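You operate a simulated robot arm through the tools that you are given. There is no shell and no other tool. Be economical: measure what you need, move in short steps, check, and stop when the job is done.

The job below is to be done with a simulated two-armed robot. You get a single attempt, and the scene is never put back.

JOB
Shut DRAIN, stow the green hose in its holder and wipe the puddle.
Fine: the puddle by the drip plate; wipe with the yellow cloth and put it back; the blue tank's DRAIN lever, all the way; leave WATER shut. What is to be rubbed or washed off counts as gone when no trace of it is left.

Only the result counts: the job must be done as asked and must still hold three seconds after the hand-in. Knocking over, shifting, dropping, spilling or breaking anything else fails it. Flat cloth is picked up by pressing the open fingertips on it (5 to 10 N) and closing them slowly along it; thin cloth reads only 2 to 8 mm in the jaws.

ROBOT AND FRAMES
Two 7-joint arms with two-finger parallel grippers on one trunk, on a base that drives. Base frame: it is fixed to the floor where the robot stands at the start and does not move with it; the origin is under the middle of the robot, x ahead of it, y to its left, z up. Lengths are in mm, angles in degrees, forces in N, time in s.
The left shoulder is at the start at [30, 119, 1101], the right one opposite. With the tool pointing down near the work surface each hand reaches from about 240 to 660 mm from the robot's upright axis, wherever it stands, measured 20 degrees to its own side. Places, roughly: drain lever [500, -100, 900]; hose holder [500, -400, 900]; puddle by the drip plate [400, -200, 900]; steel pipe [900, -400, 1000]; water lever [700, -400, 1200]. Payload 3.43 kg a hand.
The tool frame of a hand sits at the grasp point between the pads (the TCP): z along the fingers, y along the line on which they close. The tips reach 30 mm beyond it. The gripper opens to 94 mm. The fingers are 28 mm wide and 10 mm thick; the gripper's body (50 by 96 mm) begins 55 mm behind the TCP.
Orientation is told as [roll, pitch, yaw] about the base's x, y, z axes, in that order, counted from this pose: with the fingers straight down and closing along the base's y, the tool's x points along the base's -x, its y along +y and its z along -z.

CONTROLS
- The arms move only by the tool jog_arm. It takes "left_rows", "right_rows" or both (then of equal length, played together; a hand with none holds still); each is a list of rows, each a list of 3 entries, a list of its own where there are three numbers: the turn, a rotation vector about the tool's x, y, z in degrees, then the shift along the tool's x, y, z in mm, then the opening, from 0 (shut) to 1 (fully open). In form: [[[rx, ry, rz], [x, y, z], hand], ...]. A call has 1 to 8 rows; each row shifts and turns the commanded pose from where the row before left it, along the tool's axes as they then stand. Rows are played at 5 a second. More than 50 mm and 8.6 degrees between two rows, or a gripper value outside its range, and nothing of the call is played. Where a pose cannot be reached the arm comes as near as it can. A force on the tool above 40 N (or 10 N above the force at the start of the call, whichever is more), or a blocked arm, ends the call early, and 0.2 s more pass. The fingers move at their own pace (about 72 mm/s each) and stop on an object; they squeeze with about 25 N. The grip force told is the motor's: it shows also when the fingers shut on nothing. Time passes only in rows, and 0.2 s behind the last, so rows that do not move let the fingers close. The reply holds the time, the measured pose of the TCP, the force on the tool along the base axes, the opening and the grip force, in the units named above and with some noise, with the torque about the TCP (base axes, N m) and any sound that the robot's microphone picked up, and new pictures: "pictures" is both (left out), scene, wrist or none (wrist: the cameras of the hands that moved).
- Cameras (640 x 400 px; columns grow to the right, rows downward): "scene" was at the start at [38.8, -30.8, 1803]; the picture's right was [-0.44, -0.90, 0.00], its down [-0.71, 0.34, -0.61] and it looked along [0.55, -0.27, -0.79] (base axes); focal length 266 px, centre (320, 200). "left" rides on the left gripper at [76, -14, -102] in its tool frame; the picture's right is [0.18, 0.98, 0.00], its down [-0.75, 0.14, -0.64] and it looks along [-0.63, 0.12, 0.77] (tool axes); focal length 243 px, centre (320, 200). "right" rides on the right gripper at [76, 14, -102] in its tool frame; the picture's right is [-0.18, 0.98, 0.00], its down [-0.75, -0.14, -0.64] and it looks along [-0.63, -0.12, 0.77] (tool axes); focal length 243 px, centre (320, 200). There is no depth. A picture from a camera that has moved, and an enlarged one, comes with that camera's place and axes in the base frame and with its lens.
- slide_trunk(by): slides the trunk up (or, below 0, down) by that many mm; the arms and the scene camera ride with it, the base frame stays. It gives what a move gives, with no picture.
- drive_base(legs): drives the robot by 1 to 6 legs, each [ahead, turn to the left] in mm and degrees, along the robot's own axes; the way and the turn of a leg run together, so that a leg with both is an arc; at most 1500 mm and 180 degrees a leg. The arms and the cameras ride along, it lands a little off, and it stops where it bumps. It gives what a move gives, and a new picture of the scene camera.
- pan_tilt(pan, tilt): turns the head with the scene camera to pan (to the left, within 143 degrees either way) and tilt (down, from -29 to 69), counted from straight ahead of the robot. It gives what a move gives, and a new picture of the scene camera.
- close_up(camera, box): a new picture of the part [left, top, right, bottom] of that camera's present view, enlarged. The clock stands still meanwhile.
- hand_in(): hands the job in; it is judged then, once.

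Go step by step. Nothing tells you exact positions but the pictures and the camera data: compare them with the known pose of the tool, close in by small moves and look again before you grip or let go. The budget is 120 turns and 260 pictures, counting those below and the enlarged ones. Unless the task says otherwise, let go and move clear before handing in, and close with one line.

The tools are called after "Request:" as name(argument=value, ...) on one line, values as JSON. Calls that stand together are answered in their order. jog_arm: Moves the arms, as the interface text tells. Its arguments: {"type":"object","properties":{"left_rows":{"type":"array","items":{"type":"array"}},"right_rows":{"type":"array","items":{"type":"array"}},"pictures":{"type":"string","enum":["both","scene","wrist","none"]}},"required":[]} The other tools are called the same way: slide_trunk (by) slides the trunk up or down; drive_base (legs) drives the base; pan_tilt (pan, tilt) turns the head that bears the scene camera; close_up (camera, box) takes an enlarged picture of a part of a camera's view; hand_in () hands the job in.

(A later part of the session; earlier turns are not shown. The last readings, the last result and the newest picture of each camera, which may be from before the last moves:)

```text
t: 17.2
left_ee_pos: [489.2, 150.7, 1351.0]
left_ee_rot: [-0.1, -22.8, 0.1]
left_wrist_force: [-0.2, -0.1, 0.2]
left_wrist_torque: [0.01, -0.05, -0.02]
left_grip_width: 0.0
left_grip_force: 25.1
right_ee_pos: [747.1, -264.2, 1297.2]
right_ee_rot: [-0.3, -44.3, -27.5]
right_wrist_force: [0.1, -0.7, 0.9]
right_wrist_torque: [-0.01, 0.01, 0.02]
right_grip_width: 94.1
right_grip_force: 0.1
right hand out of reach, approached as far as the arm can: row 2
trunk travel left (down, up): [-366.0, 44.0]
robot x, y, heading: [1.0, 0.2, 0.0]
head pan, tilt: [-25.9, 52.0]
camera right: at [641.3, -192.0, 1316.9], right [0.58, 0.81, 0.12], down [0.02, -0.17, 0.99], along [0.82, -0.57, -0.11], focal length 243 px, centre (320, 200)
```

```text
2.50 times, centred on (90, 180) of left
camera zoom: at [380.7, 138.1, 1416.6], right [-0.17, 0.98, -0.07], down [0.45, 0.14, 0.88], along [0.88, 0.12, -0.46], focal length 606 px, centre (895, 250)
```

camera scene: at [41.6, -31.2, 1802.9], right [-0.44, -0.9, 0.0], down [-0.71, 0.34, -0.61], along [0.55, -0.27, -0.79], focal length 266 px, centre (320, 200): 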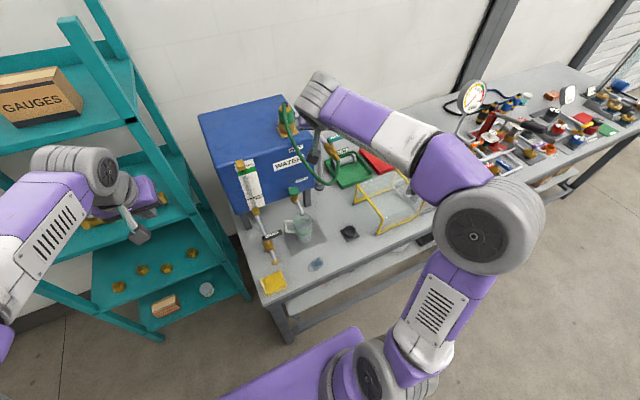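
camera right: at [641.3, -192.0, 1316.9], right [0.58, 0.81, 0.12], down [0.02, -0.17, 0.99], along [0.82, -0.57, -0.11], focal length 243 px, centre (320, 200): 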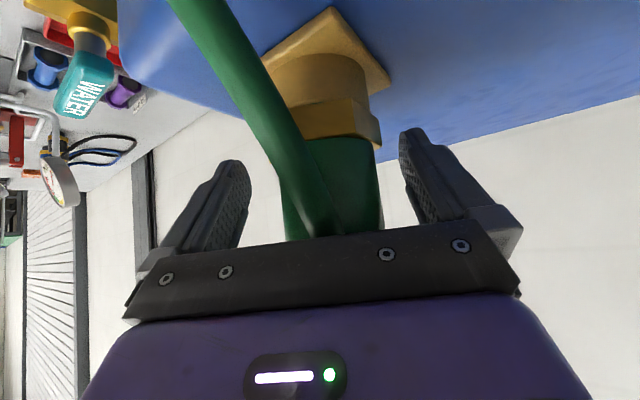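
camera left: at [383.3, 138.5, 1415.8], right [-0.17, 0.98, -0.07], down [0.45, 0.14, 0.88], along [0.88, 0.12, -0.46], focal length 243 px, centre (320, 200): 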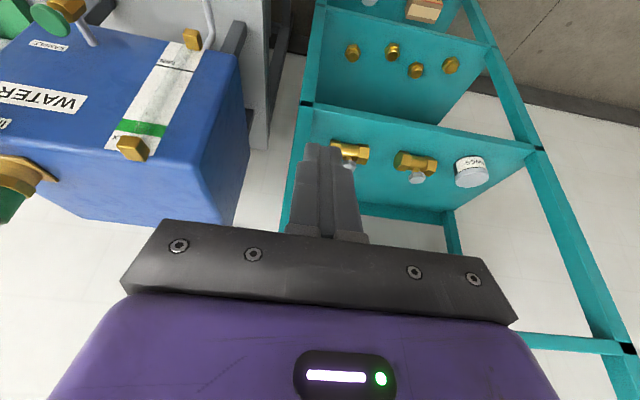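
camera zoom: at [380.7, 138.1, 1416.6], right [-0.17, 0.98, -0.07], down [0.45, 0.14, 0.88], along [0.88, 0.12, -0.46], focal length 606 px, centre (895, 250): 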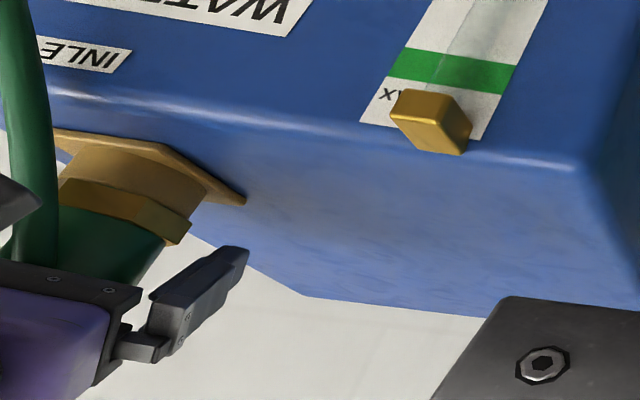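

I'm at the edge of the reach, with no room left to lift. I'll retract, raise the trunk and drive 40 mm ahead (about 90 mm is free before the bench) before gripping.

Request:
jog_arm(right_rows=[[[0, 0, 0], [0, 0, -35], 1], [[0, 0, 0], [0, 0, -35], 1], [[0, 0, 0], [0, 0, -40], 1], [[0, 0, 0], [0, 0, -20], 1]], pictures="none")

Request:
pan_tilt(pan=-10, tilt=69)

```text
t: 18.2
left_ee_pos: [489.4, 151.7, 1351.3]
left_ee_rot: [-0.1, -22.8, -0.1]
left_wrist_force: [0.4, 0.4, 0.7]
left_wrist_torque: [0.01, -0.02, 0.02]
left_grip_width: 0.0
left_grip_force: 25.0
right_ee_pos: [667.3, -220.6, 1390.2]
right_ee_rot: [-0.2, -44.2, -27.7]
right_wrist_force: [0.2, -0.2, 1.0]
right_wrist_torque: [0.02, -0.02, -0.01]
right_grip_width: 94.1
right_grip_force: 0.1
trunk travel left (down, up): [-366.0, 44.0]
robot x, y, heading: [-0.0, 1.8, -0.3]
head pan, tilt: [-25.9, 52.0]
```

```text
t: 19.0
left_ee_pos: [489.9, 151.0, 1351.4]
left_ee_rot: [-0.1, -22.8, 0.0]
left_wrist_force: [-0.6, -0.2, 0.1]
left_wrist_torque: [0.03, -0.03, -0.05]
left_grip_width: 0.0
left_grip_force: 25.3
right_ee_pos: [666.5, -220.3, 1390.0]
right_ee_rot: [-0.2, -44.2, -27.7]
right_wrist_force: [0.0, 1.3, -0.3]
right_wrist_torque: [0.01, 0.02, -0.03]
right_grip_width: 94.2
right_grip_force: 0.0
trunk travel left (down, up): [-366.0, 44.0]
robot x, y, heading: [-0.1, 1.9, 0.1]
head pan, tilt: [-10.0, 68.8]
camera scene: at [26.1, -8.4, 1783.8], right [-0.18, -0.98, 0.0], down [-0.92, 0.16, -0.36], along [0.36, -0.06, -0.93], focal length 266 px, centre (320, 200)
```

scene: 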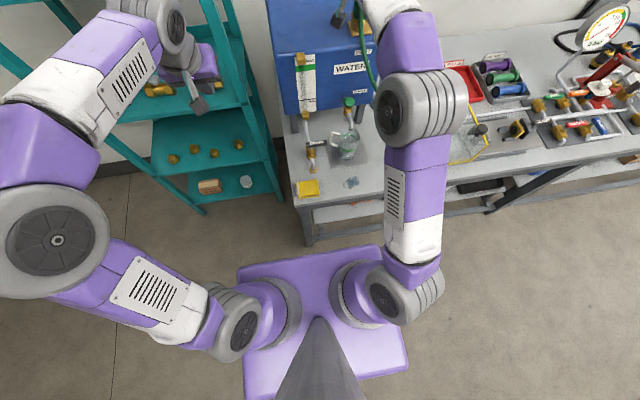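

The base's front edge is at about x≈280 and the bench starts at 360; driving 45 mm is safe.

Request:
drive_base(legs=[[45, 0]])

Request:
slide_trunk(by=40)

Request:
pan_tilt(pan=-25.9, tilt=50)

Request:
close_up(camera="right", box=[0, 0, 640, 400])

```text
t: 19.9
left_ee_pos: [533.3, 150.0, 1351.6]
left_ee_rot: [-0.2, -22.8, 0.0]
left_wrist_force: [-0.9, -0.1, 0.5]
left_wrist_torque: [-0.01, 0.01, -0.03]
left_grip_width: 0.0
left_grip_force: 25.4
right_ee_pos: [710.7, -221.2, 1391.3]
right_ee_rot: [-0.2, -44.2, -27.7]
right_wrist_force: [0.5, 0.5, -0.1]
right_wrist_torque: [0.0, -0.04, 0.01]
right_grip_width: 94.0
right_grip_force: 0.0
trunk travel left (down, up): [-366.0, 44.0]
robot x, y, heading: [43.4, -0.8, 0.2]
head pan, tilt: [-10.0, 68.8]
camera scene: at [68.8, -8.3, 1783.9], right [-0.18, -0.98, 0.0], down [-0.92, 0.16, -0.36], along [0.36, -0.06, -0.93], focal length 266 px, centre (320, 200)
```

scene: 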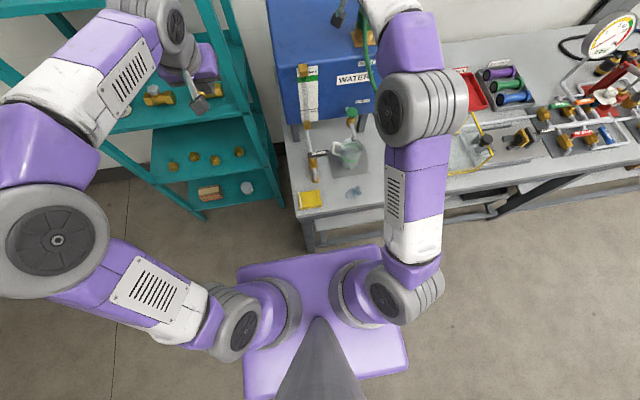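

```text
t: 20.7
left_ee_pos: [534.1, 150.9, 1391.2]
left_ee_rot: [-0.1, -22.8, 0.0]
left_wrist_force: [0.2, 0.4, -0.7]
left_wrist_torque: [0.0, 0.0, -0.03]
left_grip_width: 0.0
left_grip_force: 25.0
right_ee_pos: [710.2, -222.7, 1431.1]
right_ee_rot: [-0.3, -44.2, -27.6]
right_wrist_force: [0.5, -0.1, 1.8]
right_wrist_torque: [-0.02, 0.05, 0.0]
right_grip_width: 93.9
right_grip_force: 0.0
trunk travel left (down, up): [-406.0, 4.0]
robot x, y, heading: [43.5, 0.2, -0.1]
head pan, tilt: [-10.0, 68.8]
```

```text
t: 21.6
left_ee_pos: [533.9, 152.1, 1390.7]
left_ee_rot: [-0.2, -22.8, 0.0]
left_wrist_force: [0.8, 0.7, -0.2]
left_wrist_torque: [-0.05, -0.02, 0.0]
left_grip_width: 0.0
left_grip_force: 25.3
right_ee_pos: [711.7, -221.7, 1430.0]
right_ee_rot: [-0.3, -44.2, -27.7]
right_wrist_force: [-0.3, -0.4, 0.0]
right_wrist_torque: [-0.02, -0.03, 0.01]
right_grip_width: 93.9
right_grip_force: 0.1
trunk travel left (down, up): [-406.0, 4.0]
robot x, y, heading: [42.4, 0.3, -0.0]
head pan, tilt: [-25.9, 50.0]
camera scene: at [84.7, -32.2, 1845.7], right [-0.44, -0.9, 0.0], down [-0.69, 0.34, -0.64], along [0.58, -0.28, -0.77], focal length 266 px, centre (320, 200)
```

scene: 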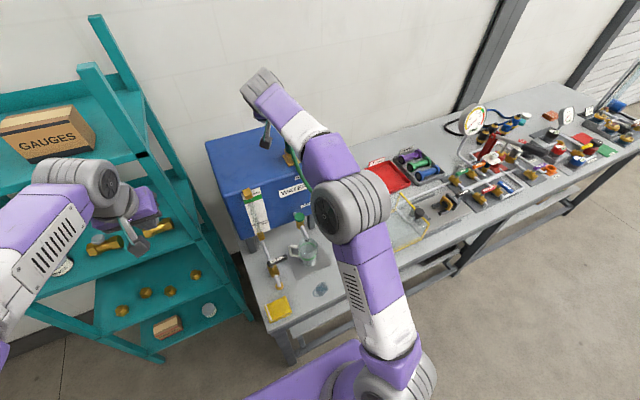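

```text
1.00 times, centred on (320, 200) of right (not enlarged: the box is as wide or as high as the picture)
camera zoom: at [605.4, -149.1, 1450.6], right [0.58, 0.81, 0.13], down [0.02, -0.17, 0.99], along [0.82, -0.57, -0.11], focal length 243 px, centre (320, 200)
```

zoom: 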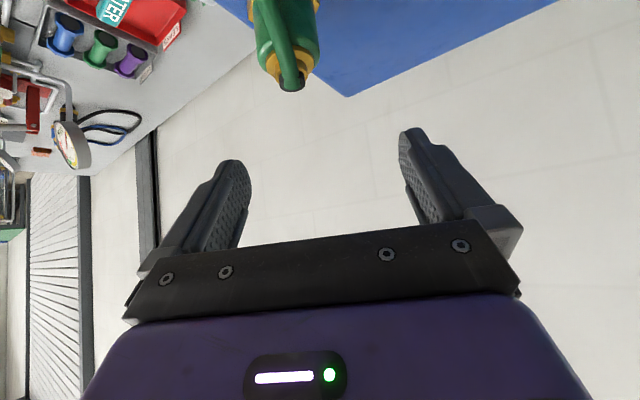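

Re-approaching: first onto the approach line, then in along the fingers' axis.

Request:
jog_arm(right_rows=[[[0, 0, 0], [27, -8, 0], 1], [[0, 0, 0], [27, -7, 0], 1], [[0, 0, 0], [0, 0, 50], 1], [[0, 0, 0], [0, 0, 40], 1]], pictures="wrist")

```text
t: 22.6
left_ee_pos: [534.9, 151.1, 1391.2]
left_ee_rot: [-0.1, -22.8, 0.1]
left_wrist_force: [-0.5, 0.9, -0.3]
left_wrist_torque: [-0.04, 0.01, -0.02]
left_grip_width: 0.1
left_grip_force: 24.8
right_ee_pos: [726.7, -246.9, 1327.6]
right_ee_rot: [-0.2, -44.2, -27.7]
right_wrist_force: [-1.3, 1.3, 0.0]
right_wrist_torque: [-0.02, -0.03, 0.01]
right_grip_width: 94.2
right_grip_force: 0.1
trunk travel left (down, up): [-406.0, 4.0]
robot x, y, heading: [46.1, 1.3, -0.2]
head pan, tilt: [-25.9, 50.0]
camera right: at [619.8, -173.8, 1347.6], right [0.58, 0.81, 0.13], down [0.02, -0.17, 0.99], along [0.82, -0.57, -0.11], focal length 243 px, centre (320, 200)
```

right: 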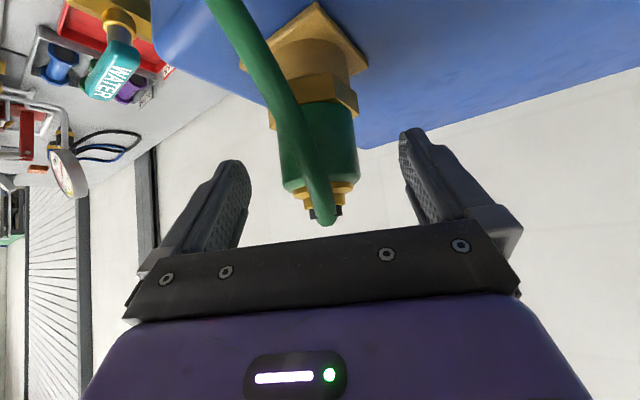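

Well centred. Advancing the last 45 mm and closing.

Request:
jog_arm(right_rows=[[[0, 0, 0], [0, 0, 24], 1], [[0, 0, 0], [0, 0, 22], 1], [[0, 0, 0], [0, 0, 0], 1]], pictures="wrist")

Request:
close_up(camera="left", box=[0, 100, 180, 260])

```text
t: 23.4
left_ee_pos: [533.5, 150.6, 1392.6]
left_ee_rot: [-0.2, -22.8, -0.1]
left_wrist_force: [0.8, -0.5, -0.7]
left_wrist_torque: [-0.05, -0.02, -0.02]
left_grip_width: 0.0
left_grip_force: 24.7
right_ee_pos: [752.1, -261.1, 1295.6]
right_ee_rot: [-0.4, -44.3, -27.7]
right_wrist_force: [-0.6, 0.6, 0.8]
right_wrist_torque: [0.0, -0.02, 0.01]
right_grip_width: 94.0
right_grip_force: 0.0
trunk travel left (down, up): [-406.0, 4.0]
robot x, y, heading: [44.5, -0.7, 0.1]
head pan, tilt: [-25.9, 50.0]
camera right: at [646.9, -188.8, 1315.3], right [0.58, 0.81, 0.13], down [0.02, -0.17, 0.99], along [0.82, -0.57, -0.11], focal length 243 px, centre (320, 200)
```

right: 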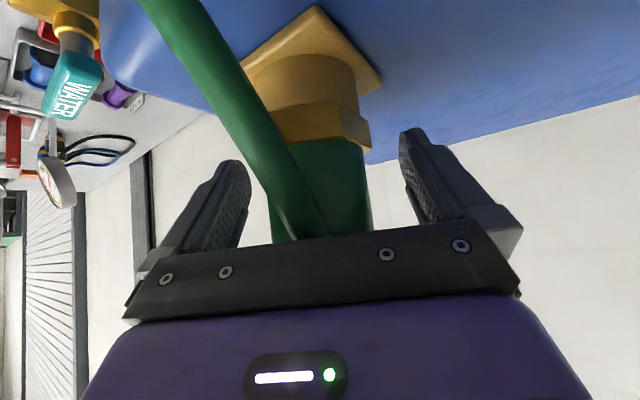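

```text
2.50 times, centred on (90, 180) of left
camera zoom: at [424.4, 138.4, 1456.9], right [-0.17, 0.98, -0.07], down [0.45, 0.14, 0.88], along [0.88, 0.12, -0.46], focal length 606 px, centre (895, 250)
```

zoom: 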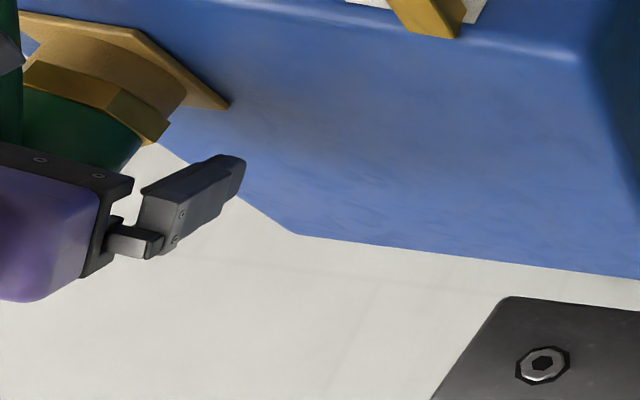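

The hose is outside the fingers' sweep. Closing on the sleeve.

Request:
jog_arm(right_rows=[[[0, 0, 0], [0, 0, 0], 0.6], [[0, 0, 0], [0, 0, 0], 0.4], [[0, 0, 0], [0, 0, 0], 0.2], [[0, 0, 0], [0, 0, 0], 0.2]], pictures="wrist")

```text
t: 24.4
left_ee_pos: [534.4, 150.5, 1391.5]
left_ee_rot: [-0.2, -22.7, 0.0]
left_wrist_force: [-1.1, -0.4, 0.8]
left_wrist_torque: [0.03, 0.03, 0.02]
left_grip_width: 0.0
left_grip_force: 25.7
right_ee_pos: [753.0, -260.9, 1295.3]
right_ee_rot: [-0.3, -44.2, -27.7]
right_wrist_force: [-0.3, -0.5, 0.5]
right_wrist_torque: [-0.01, -0.01, 0.02]
right_grip_width: 51.9
right_grip_force: 25.5
trunk travel left (down, up): [-406.0, 4.0]
robot x, y, heading: [39.2, 4.6, -0.5]
head pan, tilt: [-25.9, 50.0]
camera right: at [647.4, -189.1, 1315.1], right [0.58, 0.81, 0.12], down [0.02, -0.17, 0.99], along [0.82, -0.57, -0.11], focal length 243 px, centre (320, 200)
```

right: 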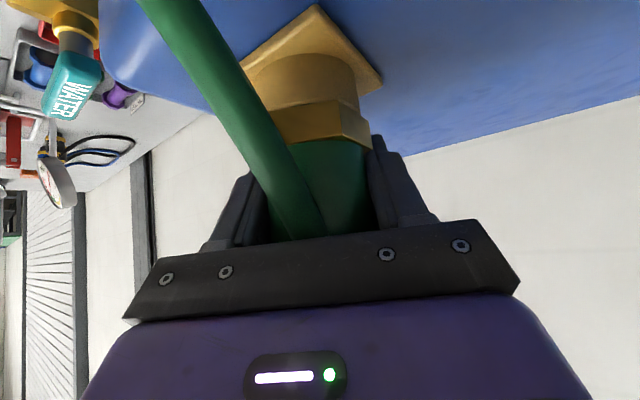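

Gripped at 52 mm without touching the hose. Now lifting straight up gently.

Request:
jog_arm(right_rows=[[[0, 0, 0], [-5.6, 0, -5.7], 0], [[0, 0, 0], [-5.6, 0, -5.7], 0], [[0, 0, 0], [-7, 0, -7.2], 0], [[0, 0, 0], [-7, 0, -7.2], 0]], pictures="wrist")

```text
t: 25.4
left_ee_pos: [533.6, 150.5, 1392.0]
left_ee_rot: [-0.2, -22.7, 0.1]
left_wrist_force: [-0.7, 0.1, 0.1]
left_wrist_torque: [0.0, -0.01, 0.04]
left_grip_width: 0.0
left_grip_force: 25.2
right_ee_pos: [754.7, -260.8, 1331.7]
right_ee_rot: [-0.3, -44.2, -27.6]
right_wrist_force: [-0.5, 0.5, -1.2]
right_wrist_torque: [0.0, -0.01, -0.02]
right_grip_width: 51.4
right_grip_force: 24.8
trunk travel left (down, up): [-406.0, 4.0]
robot x, y, heading: [43.7, -0.3, -0.1]
head pan, tilt: [-25.9, 50.0]
camera right: at [647.8, -189.3, 1351.7], right [0.58, 0.81, 0.12], down [0.02, -0.17, 0.99], along [0.82, -0.57, -0.11], focal length 243 px, centre (320, 200)
```

right: 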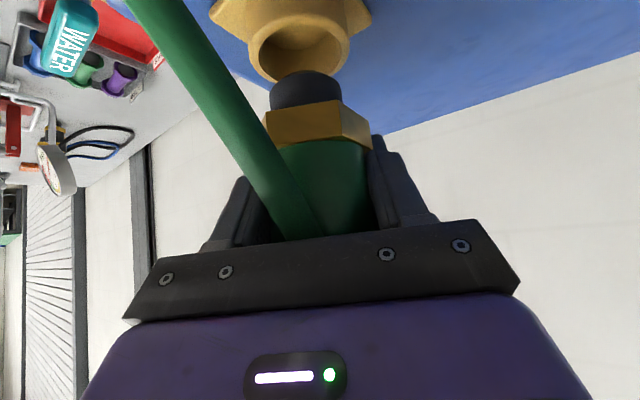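

The plug is out; its nose ends about 50 mm below the grasp point. I'll lift 25 mm more and start carrying it toward the holder.

Request:
jog_arm(right_rows=[[[0, 0, 0], [-10.5, 0, -10.8], 0], [[0, 0, 0], [-10.5, 0, -10.8], 0], [[0, 0, 0], [18, -33.6, -17.5], 0], [[0, 0, 0], [18, -33.6, -17.5], 0], [[0, 0, 0], [18, -33.6, -17.5], 0]], pictures="both")

```text
t: 26.6
left_ee_pos: [533.1, 150.8, 1392.2]
left_ee_rot: [-0.1, -22.8, 0.0]
left_wrist_force: [0.2, -0.5, -0.1]
left_wrist_torque: [0.05, -0.01, 0.02]
left_grip_width: 0.0
left_grip_force: 25.1
right_ee_pos: [638.8, -315.1, 1359.3]
right_ee_rot: [-0.1, -44.2, -27.7]
right_wrist_force: [0.0, -0.4, -1.2]
right_wrist_torque: [0.02, -0.04, 0.03]
right_grip_width: 51.8
right_grip_force: 24.5
trunk travel left (down, up): [-406.0, 4.0]
robot x, y, heading: [43.1, 3.8, -0.1]
head pan, tilt: [-25.9, 50.0]
camera scene: at [82.7, -33.3, 1845.8], right [-0.44, -0.9, 0.0], down [-0.69, 0.34, -0.64], along [0.58, -0.28, -0.77], focal length 266 px, centre (320, 200)
camera right: at [531.2, -243.4, 1380.9], right [0.58, 0.81, 0.13], down [0.02, -0.17, 0.99], along [0.82, -0.57, -0.11], focal length 243 px, centre (320, 200)
```

scene: 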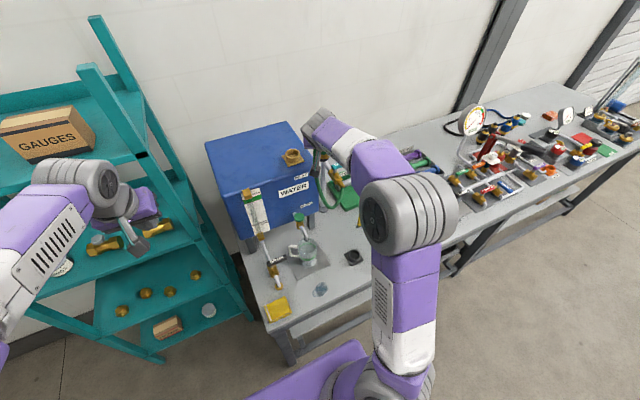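
right: 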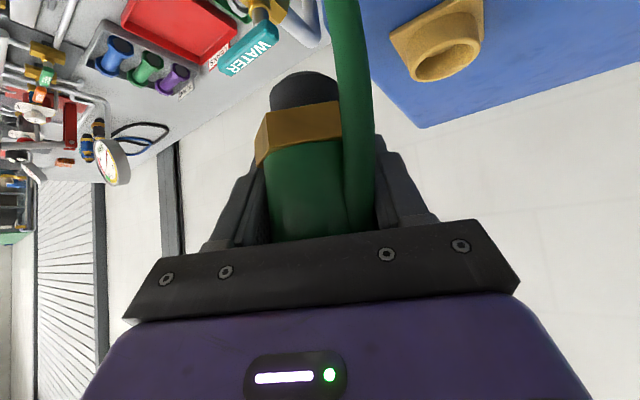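

Carrying on toward above the holder.

Request:
jog_arm(right_rows=[[[0, 0, 0], [18, -33.6, -17.5], 0], [[0, 0, 0], [18, -33.6, -17.5], 0], [[0, 0, 0], [18, -33.6, -17.5], 0], [[0, 0, 0], [18, -33.6, -17.5], 0]], pictures="both")

```text
t: 27.6
left_ee_pos: [532.6, 150.0, 1393.4]
left_ee_rot: [-0.1, -22.9, 0.0]
left_wrist_force: [-1.1, -0.2, -0.1]
left_wrist_torque: [0.05, -0.01, -0.01]
left_grip_width: 0.0
left_grip_force: 24.9
right_ee_pos: [486.1, -388.0, 1363.1]
right_ee_rot: [-0.2, -44.3, -27.7]
right_wrist_force: [0.5, 0.0, -0.8]
right_wrist_torque: [-0.01, 0.0, 0.03]
right_grip_width: 51.7
right_grip_force: 25.0
trunk travel left (down, up): [-406.0, 4.0]
robot x, y, heading: [42.5, 1.0, 0.1]
head pan, tilt: [-25.9, 50.0]
camera scene: at [81.5, -33.7, 1845.8], right [-0.44, -0.9, 0.0], down [-0.69, 0.34, -0.64], along [0.58, -0.28, -0.77], focal length 266 px, centre (320, 200)
camera right: at [379.7, -315.7, 1382.7], right [0.57, 0.81, 0.13], down [0.02, -0.17, 0.99], along [0.82, -0.56, -0.11], focal length 243 px, centre (320, 200)
```

scene: 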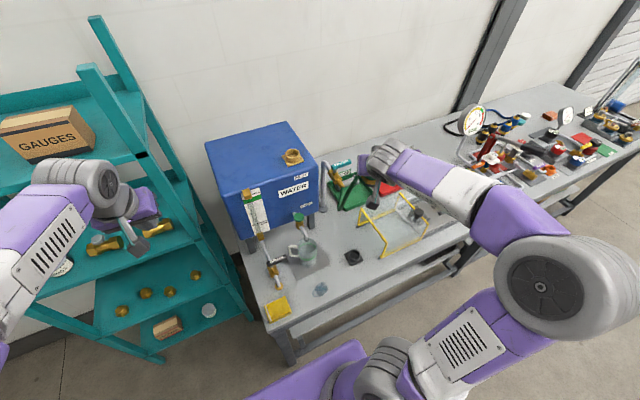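
right: 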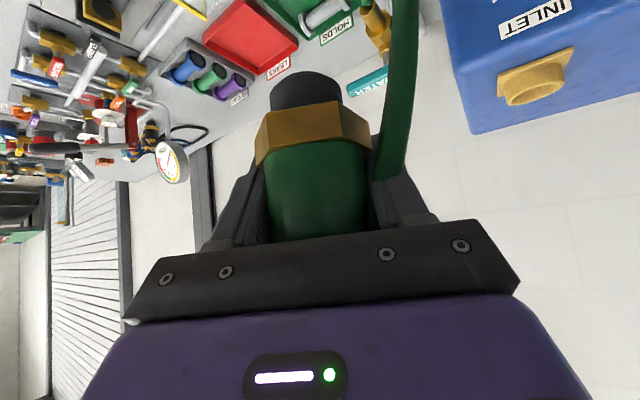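

Above the holder. Getting a precise holder fix while it's visible.

Request:
close_up(camera="scene", box=[320, 170, 400, 280])

```text
3.64 times, centred on (360, 225) of scene
camera zoom: at [81.5, -33.7, 1845.8], right [-0.44, -0.9, 0.0], down [-0.69, 0.34, -0.64], along [0.58, -0.28, -0.77], focal length 968 px, centre (174, 109)
```

zoom: 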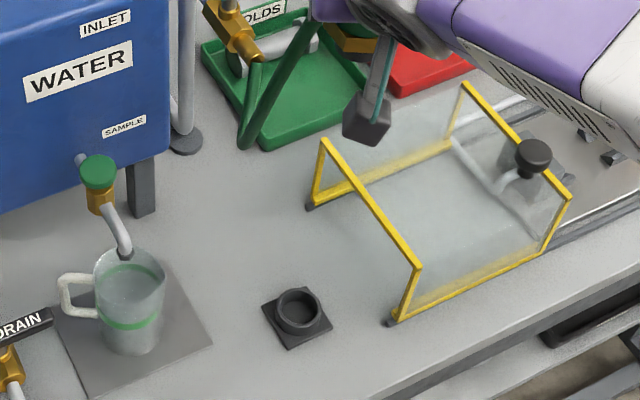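

The holder centre is about (496,-391) with its rim near z≈863. I'll descend most of the way and watch the hose.

Request:
jog_arm(right_rows=[[[0, 0, 0], [24.7, 2, 40.1], 0], [[0, 0, 0], [32.1, 0, 33], 0], [[0, 0, 0], [32.1, 0, 33], 0], [[0, 0, 0], [32.1, 0, 33], 0], [[0, 0, 0], [32.1, 0, 33], 0], [[0, 0, 0], [32.1, 0, 33], 0], [[0, 0, 0], [32.1, 0, 33], 0]], pictures="both")

```text
t: 29.1
left_ee_pos: [534.3, 149.8, 1391.6]
left_ee_rot: [-0.2, -22.7, -0.2]
left_wrist_force: [-0.8, 0.3, -0.5]
left_wrist_torque: [0.02, 0.03, -0.02]
left_grip_width: 0.1
left_grip_force: 25.4
right_ee_pos: [500.5, -392.3, 1041.2]
right_ee_rot: [-0.1, -44.3, -27.7]
right_wrist_force: [0.2, -1.0, -0.5]
right_wrist_torque: [0.0, -0.01, 0.01]
right_grip_width: 51.5
right_grip_force: 25.3
trunk travel left (down, up): [-406.0, 4.0]
robot x, y, heading: [43.9, 1.9, -0.2]
head pan, tilt: [-25.9, 50.0]
camera scene: at [85.1, -34.3, 1845.7], right [-0.44, -0.9, 0.0], down [-0.69, 0.34, -0.64], along [0.58, -0.28, -0.77], focal length 266 px, centre (320, 200)
camera right: at [394.0, -320.3, 1060.6], right [0.58, 0.81, 0.13], down [0.02, -0.17, 0.99], along [0.82, -0.57, -0.11], focal length 243 px, centre (320, 200)
```

scene: 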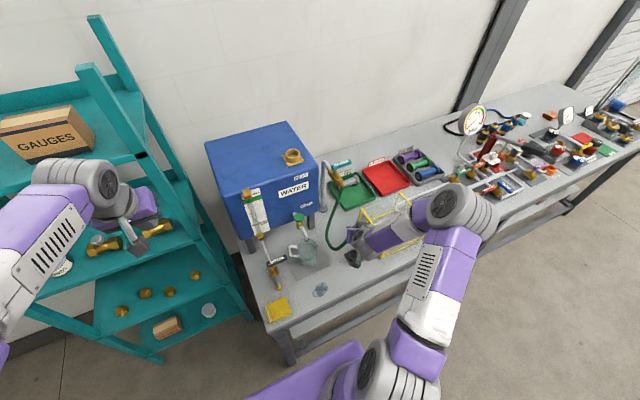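
right: 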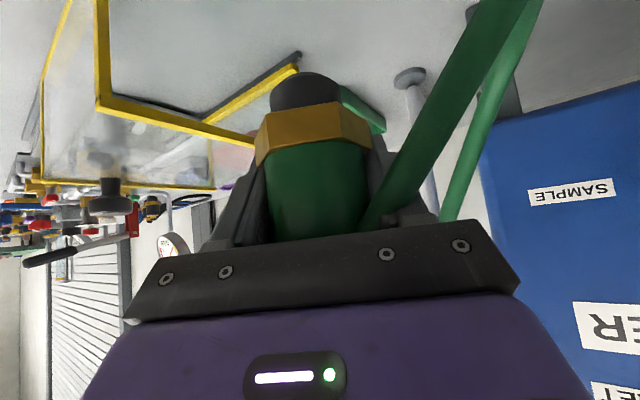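

The hose follows well. Descending to just above the holder for a visual alignment.

Request:
jog_arm(right_rows=[[[0, 0, 0], [20.9, 0, 21.5], 0], [[0, 0, 0], [20.9, 0, 21.5], 0], [[0, 0, 0], [20.9, 0, 21.5], 0]], pictures="both")

Request:
close_up(camera="right", box=[180, 0, 460, 180])

Request:
close_up(camera="scene", box=[320, 210, 400, 290])

```text
t: 29.9
left_ee_pos: [534.5, 150.0, 1390.8]
left_ee_rot: [-0.2, -22.8, 0.0]
left_wrist_force: [-0.3, 0.7, 0.1]
left_wrist_torque: [-0.01, -0.02, 0.02]
left_grip_width: 0.0
left_grip_force: 24.9
right_ee_pos: [498.3, -391.8, 950.4]
right_ee_rot: [-0.4, -44.2, -27.7]
right_wrist_force: [0.2, -0.1, -0.8]
right_wrist_torque: [-0.01, 0.01, 0.01]
right_grip_width: 51.4
right_grip_force: 25.3
trunk travel left (down, up): [-406.0, 4.0]
robot x, y, heading: [41.2, 3.1, -0.3]
head pan, tilt: [-25.9, 50.0]
camera scene: at [84.2, -33.7, 1845.7], right [-0.44, -0.9, 0.0], down [-0.69, 0.34, -0.64], along [0.58, -0.28, -0.77], focal length 266 px, centre (320, 200)
camera right: at [392.3, -319.9, 970.6], right [0.58, 0.81, 0.13], down [0.02, -0.16, 0.99], along [0.82, -0.57, -0.11], focal length 243 px, centre (320, 200)
```

scene: 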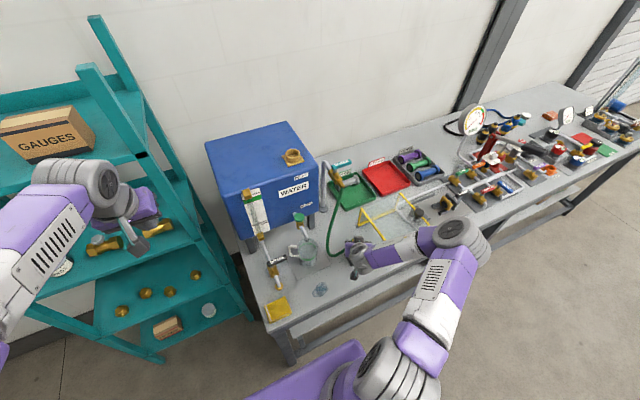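
right: 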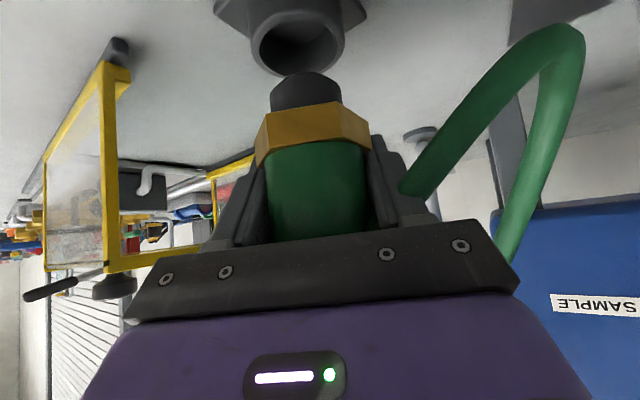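

```text
2.22 times, centred on (320, 90) of right
camera zoom: at [392.3, -319.9, 970.6], right [0.58, 0.81, 0.13], down [0.02, -0.16, 0.99], along [0.82, -0.57, -0.11], focal length 539 px, centre (320, 444)
```

zoom: 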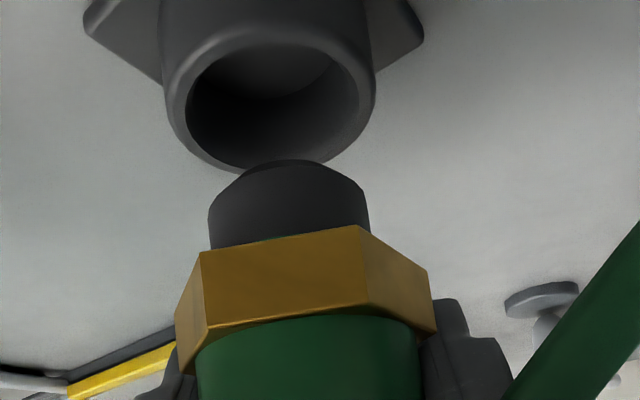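

```text
5.00 times, centred on (360, 250) of scene
camera zoom: at [84.2, -33.7, 1845.7], right [-0.44, -0.9, 0.0], down [-0.69, 0.34, -0.64], along [0.58, -0.28, -0.77], focal length 1332 px, centre (120, -50)
```

zoom: 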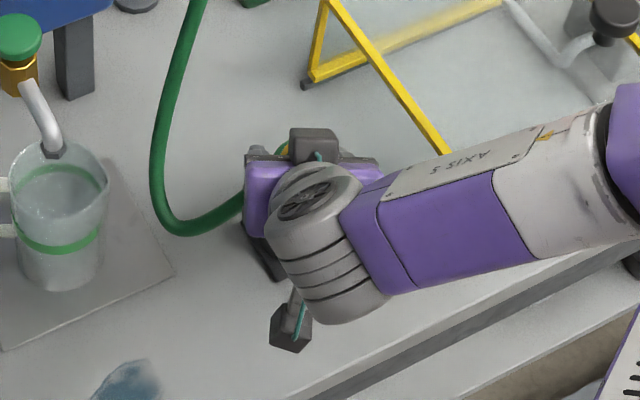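

This view shows cup and plug nose well: the nose needs to go about 7 mm ahead and 6–7 mm to the right. I'll shift, come down 25 mm and compare again at nearly the same height.

Request:
jog_arm(right_rows=[[[0, 0, 0], [-6.6, -2.5, 6.4], 0], [[0, 0, 0], [8.7, 0, 9], 0], [[0, 0, 0], [8.7, 0, 9], 0]], pictures="none")

Request:
close_up(camera="right", box=[180, 0, 460, 180])

```text
t: 30.8
left_ee_pos: [533.6, 150.5, 1391.8]
left_ee_rot: [-0.1, -22.8, 0.0]
left_wrist_force: [-0.8, 0.1, 0.5]
left_wrist_torque: [0.01, -0.02, -0.05]
left_grip_width: 0.0
left_grip_force: 24.2
right_ee_pos: [505.1, -399.4, 924.7]
right_ee_rot: [-0.2, -44.1, -27.8]
right_wrist_force: [-0.7, -0.3, -0.9]
right_wrist_torque: [-0.04, 0.0, 0.03]
right_grip_width: 51.7
right_grip_force: 25.3
trunk travel left (down, up): [-406.0, 4.0]
robot x, y, heading: [46.4, -0.7, -0.1]
head pan, tilt: [-25.9, 50.0]
```

```text
2.22 times, centred on (320, 90) of right
camera zoom: at [398.7, -326.7, 946.0], right [0.58, 0.81, 0.13], down [0.02, -0.17, 0.99], along [0.82, -0.57, -0.11], focal length 539 px, centre (320, 444)
```

zoom: 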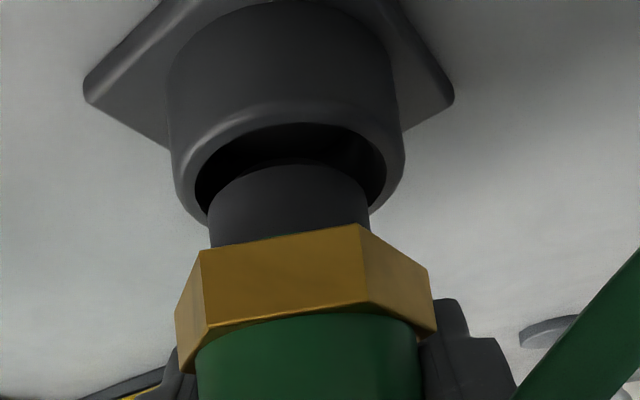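

Laterally it lines up, but the depth of the cup is uncertain by a few mm. I'll bring the left hand camera round for a side view before inserting.

Request:
jog_arm(left_rows=[[[3.1, 0, 7.4], [0, 0, 0], 0], [[3.1, 0, 7.4], [0, 0, 0], 0], [[3.1, 0, 7.4], [0, 0, 0], 0], [[3.1, 0, 7.4], [0, 0, 0], 0], [[3.1, 0, 7.4], [0, 0, 0], 0], [[3.1, 0, 7.4], [0, 0, 0], 0], [[3.1, 0, 7.4], [0, 0, 0], 0], [[3.1, 0, 7.4], [0, 0, 0], 0]], pictures="scene")

```text
t: 32.5
left_ee_pos: [534.8, 150.8, 1391.4]
left_ee_rot: [0.1, -23.0, -64.4]
left_wrist_force: [0.6, -0.5, 0.2]
left_wrist_torque: [0.01, -0.03, 0.03]
left_grip_width: 0.0
left_grip_force: 25.1
right_ee_pos: [505.6, -397.3, 925.9]
right_ee_rot: [-0.3, -44.0, -27.8]
right_wrist_force: [0.0, 0.0, -0.4]
right_wrist_torque: [-0.01, 0.01, 0.03]
right_grip_width: 51.6
right_grip_force: 24.7
trunk travel left (down, up): [-406.0, 4.0]
robot x, y, heading: [42.5, 2.7, 0.1]
head pan, tilt: [-25.9, 50.0]
camera scene: at [85.2, -32.2, 1845.7], right [-0.44, -0.9, 0.0], down [-0.69, 0.34, -0.64], along [0.58, -0.28, -0.77], focal length 266 px, centre (320, 200)
```

scene: 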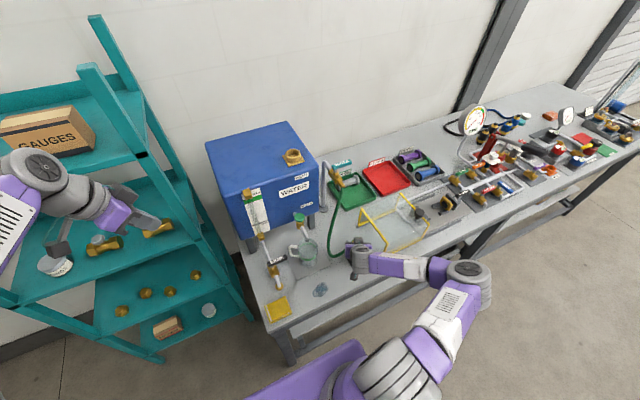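

Finishing the turn of the left hand and starting toward its viewing place.

Request:
jog_arm(left_rows=[[[0, -7.4, 0], [0, 0, 0], 0], [[0, -7.4, 0], [0, 0, 0], 0], [[0, -7.4, 0], [0, 0, 0], 0], [[5.6, 0, 5.6], [0, 0, 0], 0], [[5.6, 0, 5.6], [0, 0, 0], 0], [[0, 0, 0], [5.3, -11.6, 47], 0], [[0, 0, 0], [5.3, -11.6, 47], 0], [[0, 0, 0], [5.3, -11.6, 47], 0]], pictures="none")

Request:
jog_arm(left_rows=[[[0, 0, 0], [5.3, -11.6, 47], 0], [[0, 0, 0], [5.3, -11.6, 47], 0], [[0, 0, 0], [5.3, -11.6, 47], 0], [[0, 0, 0], [5.3, -11.6, 47], 0], [[0, 0, 0], [5.3, -11.6, 47], 0], [[0, 0, 0], [5.3, -11.6, 47], 0]], pictures="both")

```text
t: 34.4
left_ee_pos: [517.2, 57.0, 1280.4]
left_ee_rot: [0.0, -45.1, -80.1]
left_wrist_force: [0.2, -0.3, 0.4]
left_wrist_torque: [0.01, -0.02, -0.01]
left_grip_width: 0.0
left_grip_force: 25.3
right_ee_pos: [506.1, -398.6, 924.3]
right_ee_rot: [-0.2, -44.0, -27.7]
right_wrist_force: [0.3, -0.5, -0.8]
right_wrist_torque: [0.04, 0.02, 0.01]
right_grip_width: 51.6
right_grip_force: 25.3
trunk travel left (down, up): [-406.0, 4.0]
robot x, y, heading: [46.0, -0.9, -0.1]
head pan, tilt: [-25.9, 50.0]
```

```text
t: 35.8
left_ee_pos: [476.8, -130.4, 1059.8]
left_ee_rot: [0.0, -45.1, -80.1]
left_wrist_force: [0.3, -0.8, 0.3]
left_wrist_torque: [-0.01, 0.02, 0.02]
left_grip_width: 0.0
left_grip_force: 25.0
right_ee_pos: [506.2, -397.6, 924.6]
right_ee_rot: [-0.2, -44.0, -27.7]
right_wrist_force: [-0.1, 0.0, -1.2]
right_wrist_torque: [-0.01, 0.0, -0.01]
right_grip_width: 51.5
right_grip_force: 25.1
trunk travel left (down, up): [-406.0, 4.0]
robot x, y, heading: [44.3, 1.6, 0.1]
head pan, tilt: [-25.9, 50.0]
camera scene: at [85.5, -33.8, 1845.7], right [-0.44, -0.9, 0.0], down [-0.69, 0.34, -0.64], along [0.58, -0.28, -0.77], focal length 266 px, centre (320, 200)
camera left: at [442.5, -6.1, 1077.9], right [0.95, 0.3, -0.13], down [0.15, -0.05, 0.99], along [0.29, -0.95, -0.09], focal length 243 px, centre (320, 200)
```

scene: 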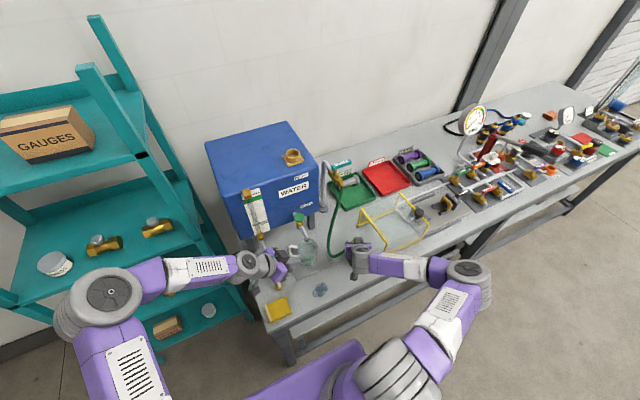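
left: 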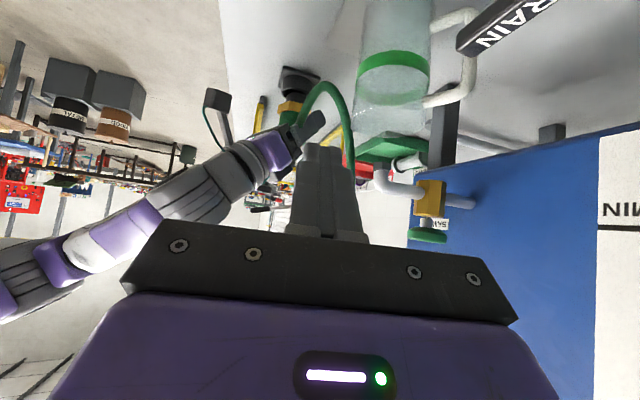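

The left camera already sees the holder and plug; enlarging that.

Request:
close_up(camera="left", box=[255, 50, 335, 130])

Request:
close_up(camera="right", box=[180, 0, 460, 180])

```text
5.00 times, centred on (295, 90) of left
camera zoom: at [442.5, -6.1, 1077.9], right [0.95, 0.3, -0.13], down [0.15, -0.05, 0.99], along [0.29, -0.95, -0.09], focal length 1213 px, centre (445, 750)
```

zoom: 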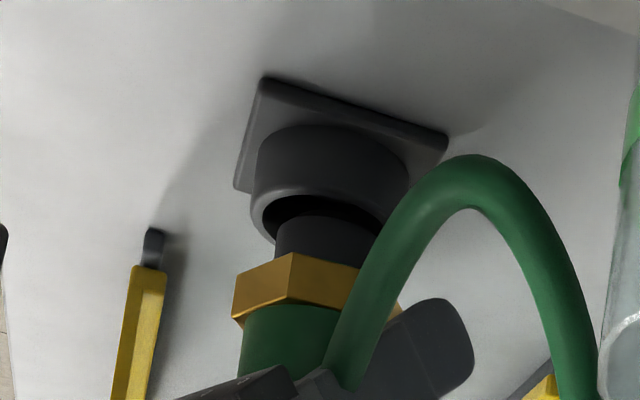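

```text
2.22 times, centred on (320, 90) of right
camera zoom: at [399.8, -326.4, 945.4], right [0.58, 0.81, 0.13], down [0.02, -0.17, 0.99], along [0.82, -0.57, -0.11], focal length 539 px, centre (320, 444)
```

zoom: 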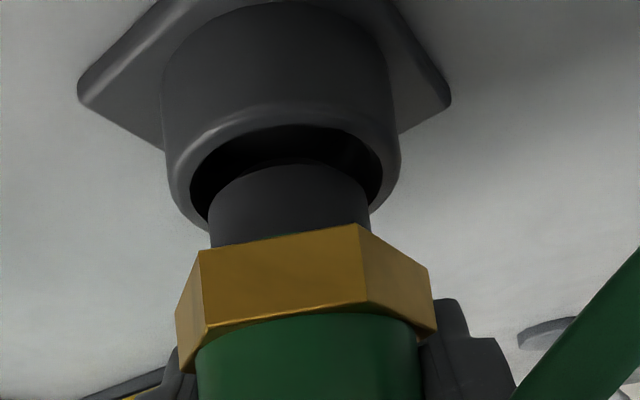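

From both views the nose is aligned with the cup to about 1 mm and sits about 10 mm above the rim. Lowering slowly.

Request:
jog_arm(right_rows=[[[0, 0, 0], [2.5, -0.5, 2.6], 0], [[0, 0, 0], [2.5, 0, 2.6], 0], [[0, 0, 0], [2.5, 0, 2.6], 0], [[0, 0, 0], [2.5, 0, 2.6], 0], [[0, 0, 0], [2.5, 0, 2.6], 0]], pictures="none")

Request:
close_up(camera="left", box=[255, 50, 335, 130])

Request:
close_up(camera="right", box=[180, 0, 460, 180])

```text
t: 37.0
left_ee_pos: [477.7, -129.2, 1060.8]
left_ee_rot: [0.1, -45.0, -80.2]
left_wrist_force: [-1.1, 0.9, -0.6]
left_wrist_torque: [0.0, 0.03, 0.01]
left_grip_width: 0.0
left_grip_force: 24.9
right_ee_pos: [505.4, -398.0, 925.2]
right_ee_rot: [-0.3, -44.2, -27.7]
right_wrist_force: [-0.1, -0.6, -2.2]
right_wrist_torque: [-0.02, -0.04, -0.02]
right_grip_width: 51.6
right_grip_force: 25.7
right hand out of reach, approached as far as the arm can: row 1, 2, 3, 4, 5
trunk travel left (down, up): [-406.0, 4.0]
robot x, y, heading: [42.3, 0.4, 0.2]
head pan, tilt: [-25.9, 50.0]
```

```text
5.00 times, centred on (295, 90) of left
camera zoom: at [442.0, -4.6, 1078.4], right [0.95, 0.3, -0.13], down [0.15, -0.05, 0.99], along [0.29, -0.95, -0.09], focal length 1213 px, centre (445, 750)
```

zoom: 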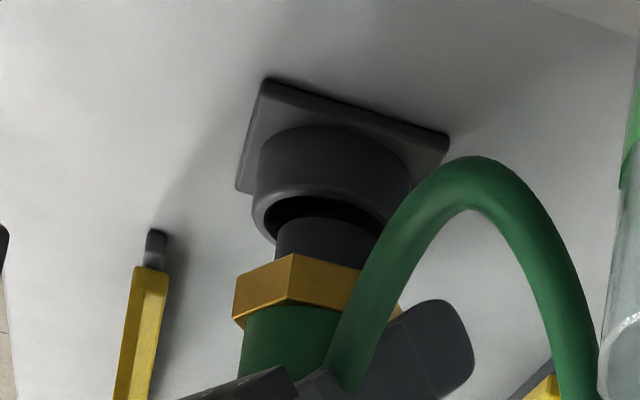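

```text
2.22 times, centred on (320, 90) of right
camera zoom: at [399.3, -325.6, 945.9], right [0.58, 0.81, 0.12], down [0.02, -0.17, 0.99], along [0.82, -0.57, -0.11], focal length 539 px, centre (320, 444)
```

zoom: 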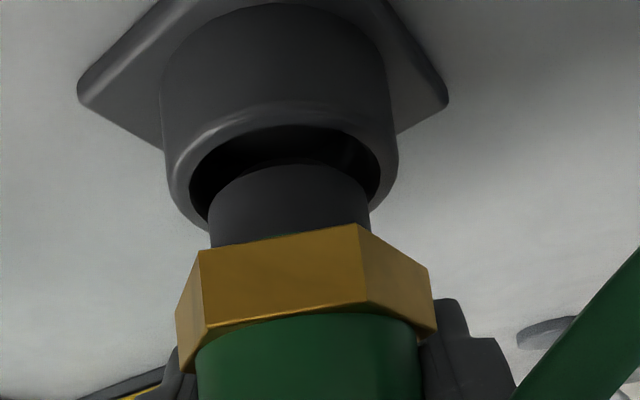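

The right arm is at its lower limit, so I'll lower with the trunk instead.

Request:
slide_trunk(by=-8)

Request:
close_up(camera="right", box=[180, 0, 460, 180])

Request:
close_up(camera="left", box=[255, 50, 335, 130])

```text
t: 37.5
left_ee_pos: [477.4, -127.6, 1050.3]
left_ee_rot: [-0.1, -45.2, -80.2]
left_wrist_force: [-0.5, -0.4, 0.0]
left_wrist_torque: [-0.02, 0.01, -0.01]
left_grip_width: 0.1
left_grip_force: 24.9
right_ee_pos: [505.0, -396.7, 915.3]
right_ee_rot: [-0.2, -43.8, -27.8]
right_wrist_force: [-4.9, 6.0, -2.4]
right_wrist_torque: [0.25, 0.14, -0.01]
right_grip_width: 51.7
right_grip_force: 24.7
trunk travel left (down, up): [-398.0, 12.0]
robot x, y, heading: [44.7, -0.8, -0.6]
head pan, tilt: [-25.9, 50.0]
```

```text
2.22 times, centred on (320, 90) of right
camera zoom: at [398.5, -324.7, 936.5], right [0.58, 0.81, 0.13], down [0.02, -0.17, 0.98], along [0.82, -0.56, -0.12], focal length 539 px, centre (320, 444)
```

zoom: 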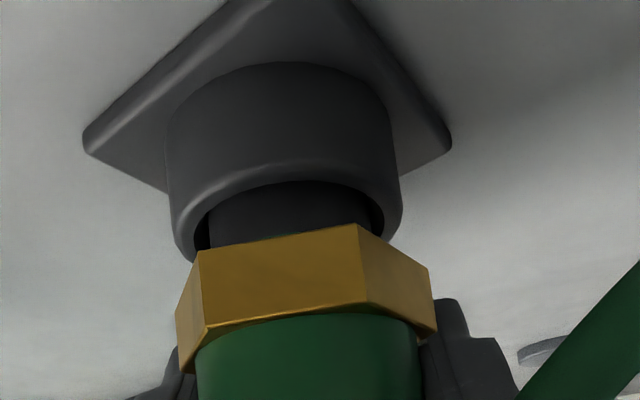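

```text
5.00 times, centred on (295, 90) of left
camera zoom: at [442.5, -5.0, 1070.1], right [0.95, 0.3, -0.13], down [0.15, -0.05, 0.99], along [0.29, -0.95, -0.09], focal length 1213 px, centre (445, 750)
```

zoom: 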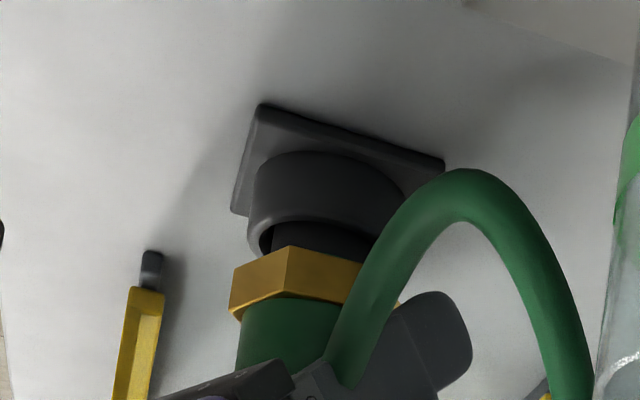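

The nose has entered but leans on the far wall (side force about 8 N). Easing it back 3–4 mm.

Request:
jog_arm(right_rows=[[[0, 0, 0], [-2.5, 0.7, -4.5], 0], [[0, 0, 0], [0, 0.7, -2], 0]], pictures="none")

Request:
close_up(camera="right", box=[180, 0, 460, 180])

```text
t: 38.1
left_ee_pos: [477.6, -129.0, 1052.7]
left_ee_rot: [0.0, -45.1, -80.0]
left_wrist_force: [0.5, 0.1, -0.7]
left_wrist_torque: [0.01, 0.03, 0.0]
left_grip_width: 0.2
left_grip_force: 25.2
right_ee_pos: [504.3, -395.3, 924.7]
right_ee_rot: [-0.3, -44.1, -27.7]
right_wrist_force: [0.0, -0.1, -0.3]
right_wrist_torque: [0.0, -0.06, 0.04]
right_grip_width: 51.5
right_grip_force: 24.8
trunk travel left (down, up): [-398.0, 12.0]
robot x, y, heading: [45.9, -2.6, 0.1]
head pan, tilt: [-25.9, 50.0]
```

```text
2.22 times, centred on (320, 90) of right
camera zoom: at [397.7, -323.5, 944.5], right [0.58, 0.81, 0.12], down [0.02, -0.17, 0.99], along [0.82, -0.57, -0.11], focal length 539 px, centre (320, 444)
```

zoom: 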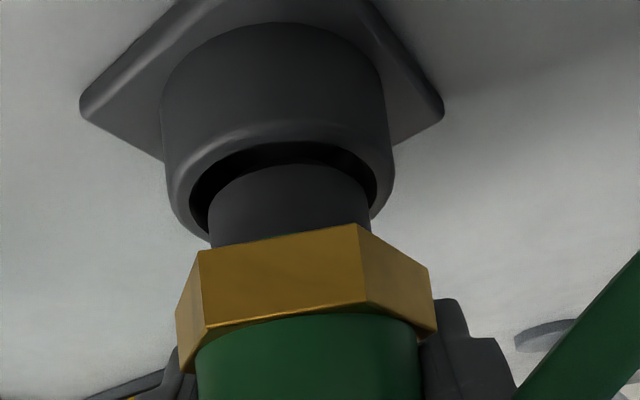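

Back above; I'll shift 2 mm more toward the robot and lower with the trunk again.

Request:
jog_arm(right_rows=[[[0, 0, 0], [1.5, -0.4, -1.4], 0]], pictures="none")

Request:
slide_trunk(by=-13)

Request:
close_up(camera="right", box=[180, 0, 460, 180])

```text
t: 38.5
left_ee_pos: [476.2, -128.3, 1051.6]
left_ee_rot: [0.0, -45.1, -80.0]
left_wrist_force: [-0.5, -0.4, 0.1]
left_wrist_torque: [0.01, -0.04, -0.03]
left_grip_width: 0.0
left_grip_force: 25.1
right_ee_pos: [502.0, -395.2, 923.8]
right_ee_rot: [-0.3, -44.1, -27.7]
right_wrist_force: [0.1, -0.6, -0.4]
right_wrist_torque: [-0.02, -0.04, -0.01]
right_grip_width: 51.6
right_grip_force: 24.4
trunk travel left (down, up): [-398.0, 12.0]
robot x, y, heading: [45.0, -3.7, -0.2]
head pan, tilt: [-25.9, 50.0]
```

```text
t: 39.1
left_ee_pos: [477.6, -128.4, 1039.1]
left_ee_rot: [-0.1, -45.1, -80.1]
left_wrist_force: [0.5, 0.4, 0.5]
left_wrist_torque: [-0.01, -0.01, -0.03]
left_grip_width: 0.0
left_grip_force: 25.2
right_ee_pos: [502.5, -394.5, 910.6]
right_ee_rot: [-0.3, -44.1, -27.8]
right_wrist_force: [3.0, -2.0, -2.2]
right_wrist_torque: [-0.11, -0.13, 0.03]
right_grip_width: 52.0
right_grip_force: 25.0
trunk travel left (down, up): [-385.0, 25.0]
robot x, y, heading: [42.1, 3.5, -0.1]
head pan, tilt: [-25.9, 50.0]
```

```text
2.22 times, centred on (320, 90) of right
camera zoom: at [395.9, -323.2, 930.9], right [0.58, 0.81, 0.12], down [0.02, -0.17, 0.99], along [0.82, -0.57, -0.11], focal length 539 px, centre (320, 444)
```

zoom: 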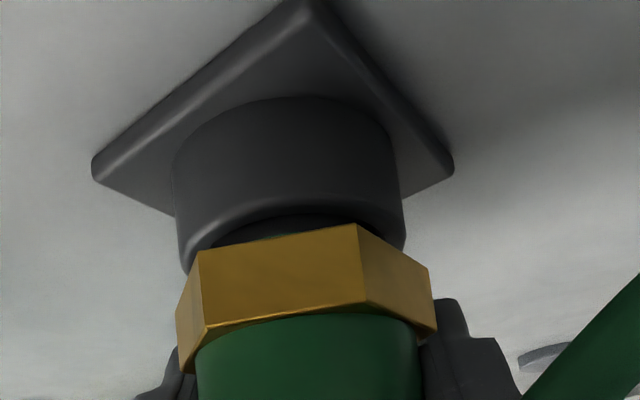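

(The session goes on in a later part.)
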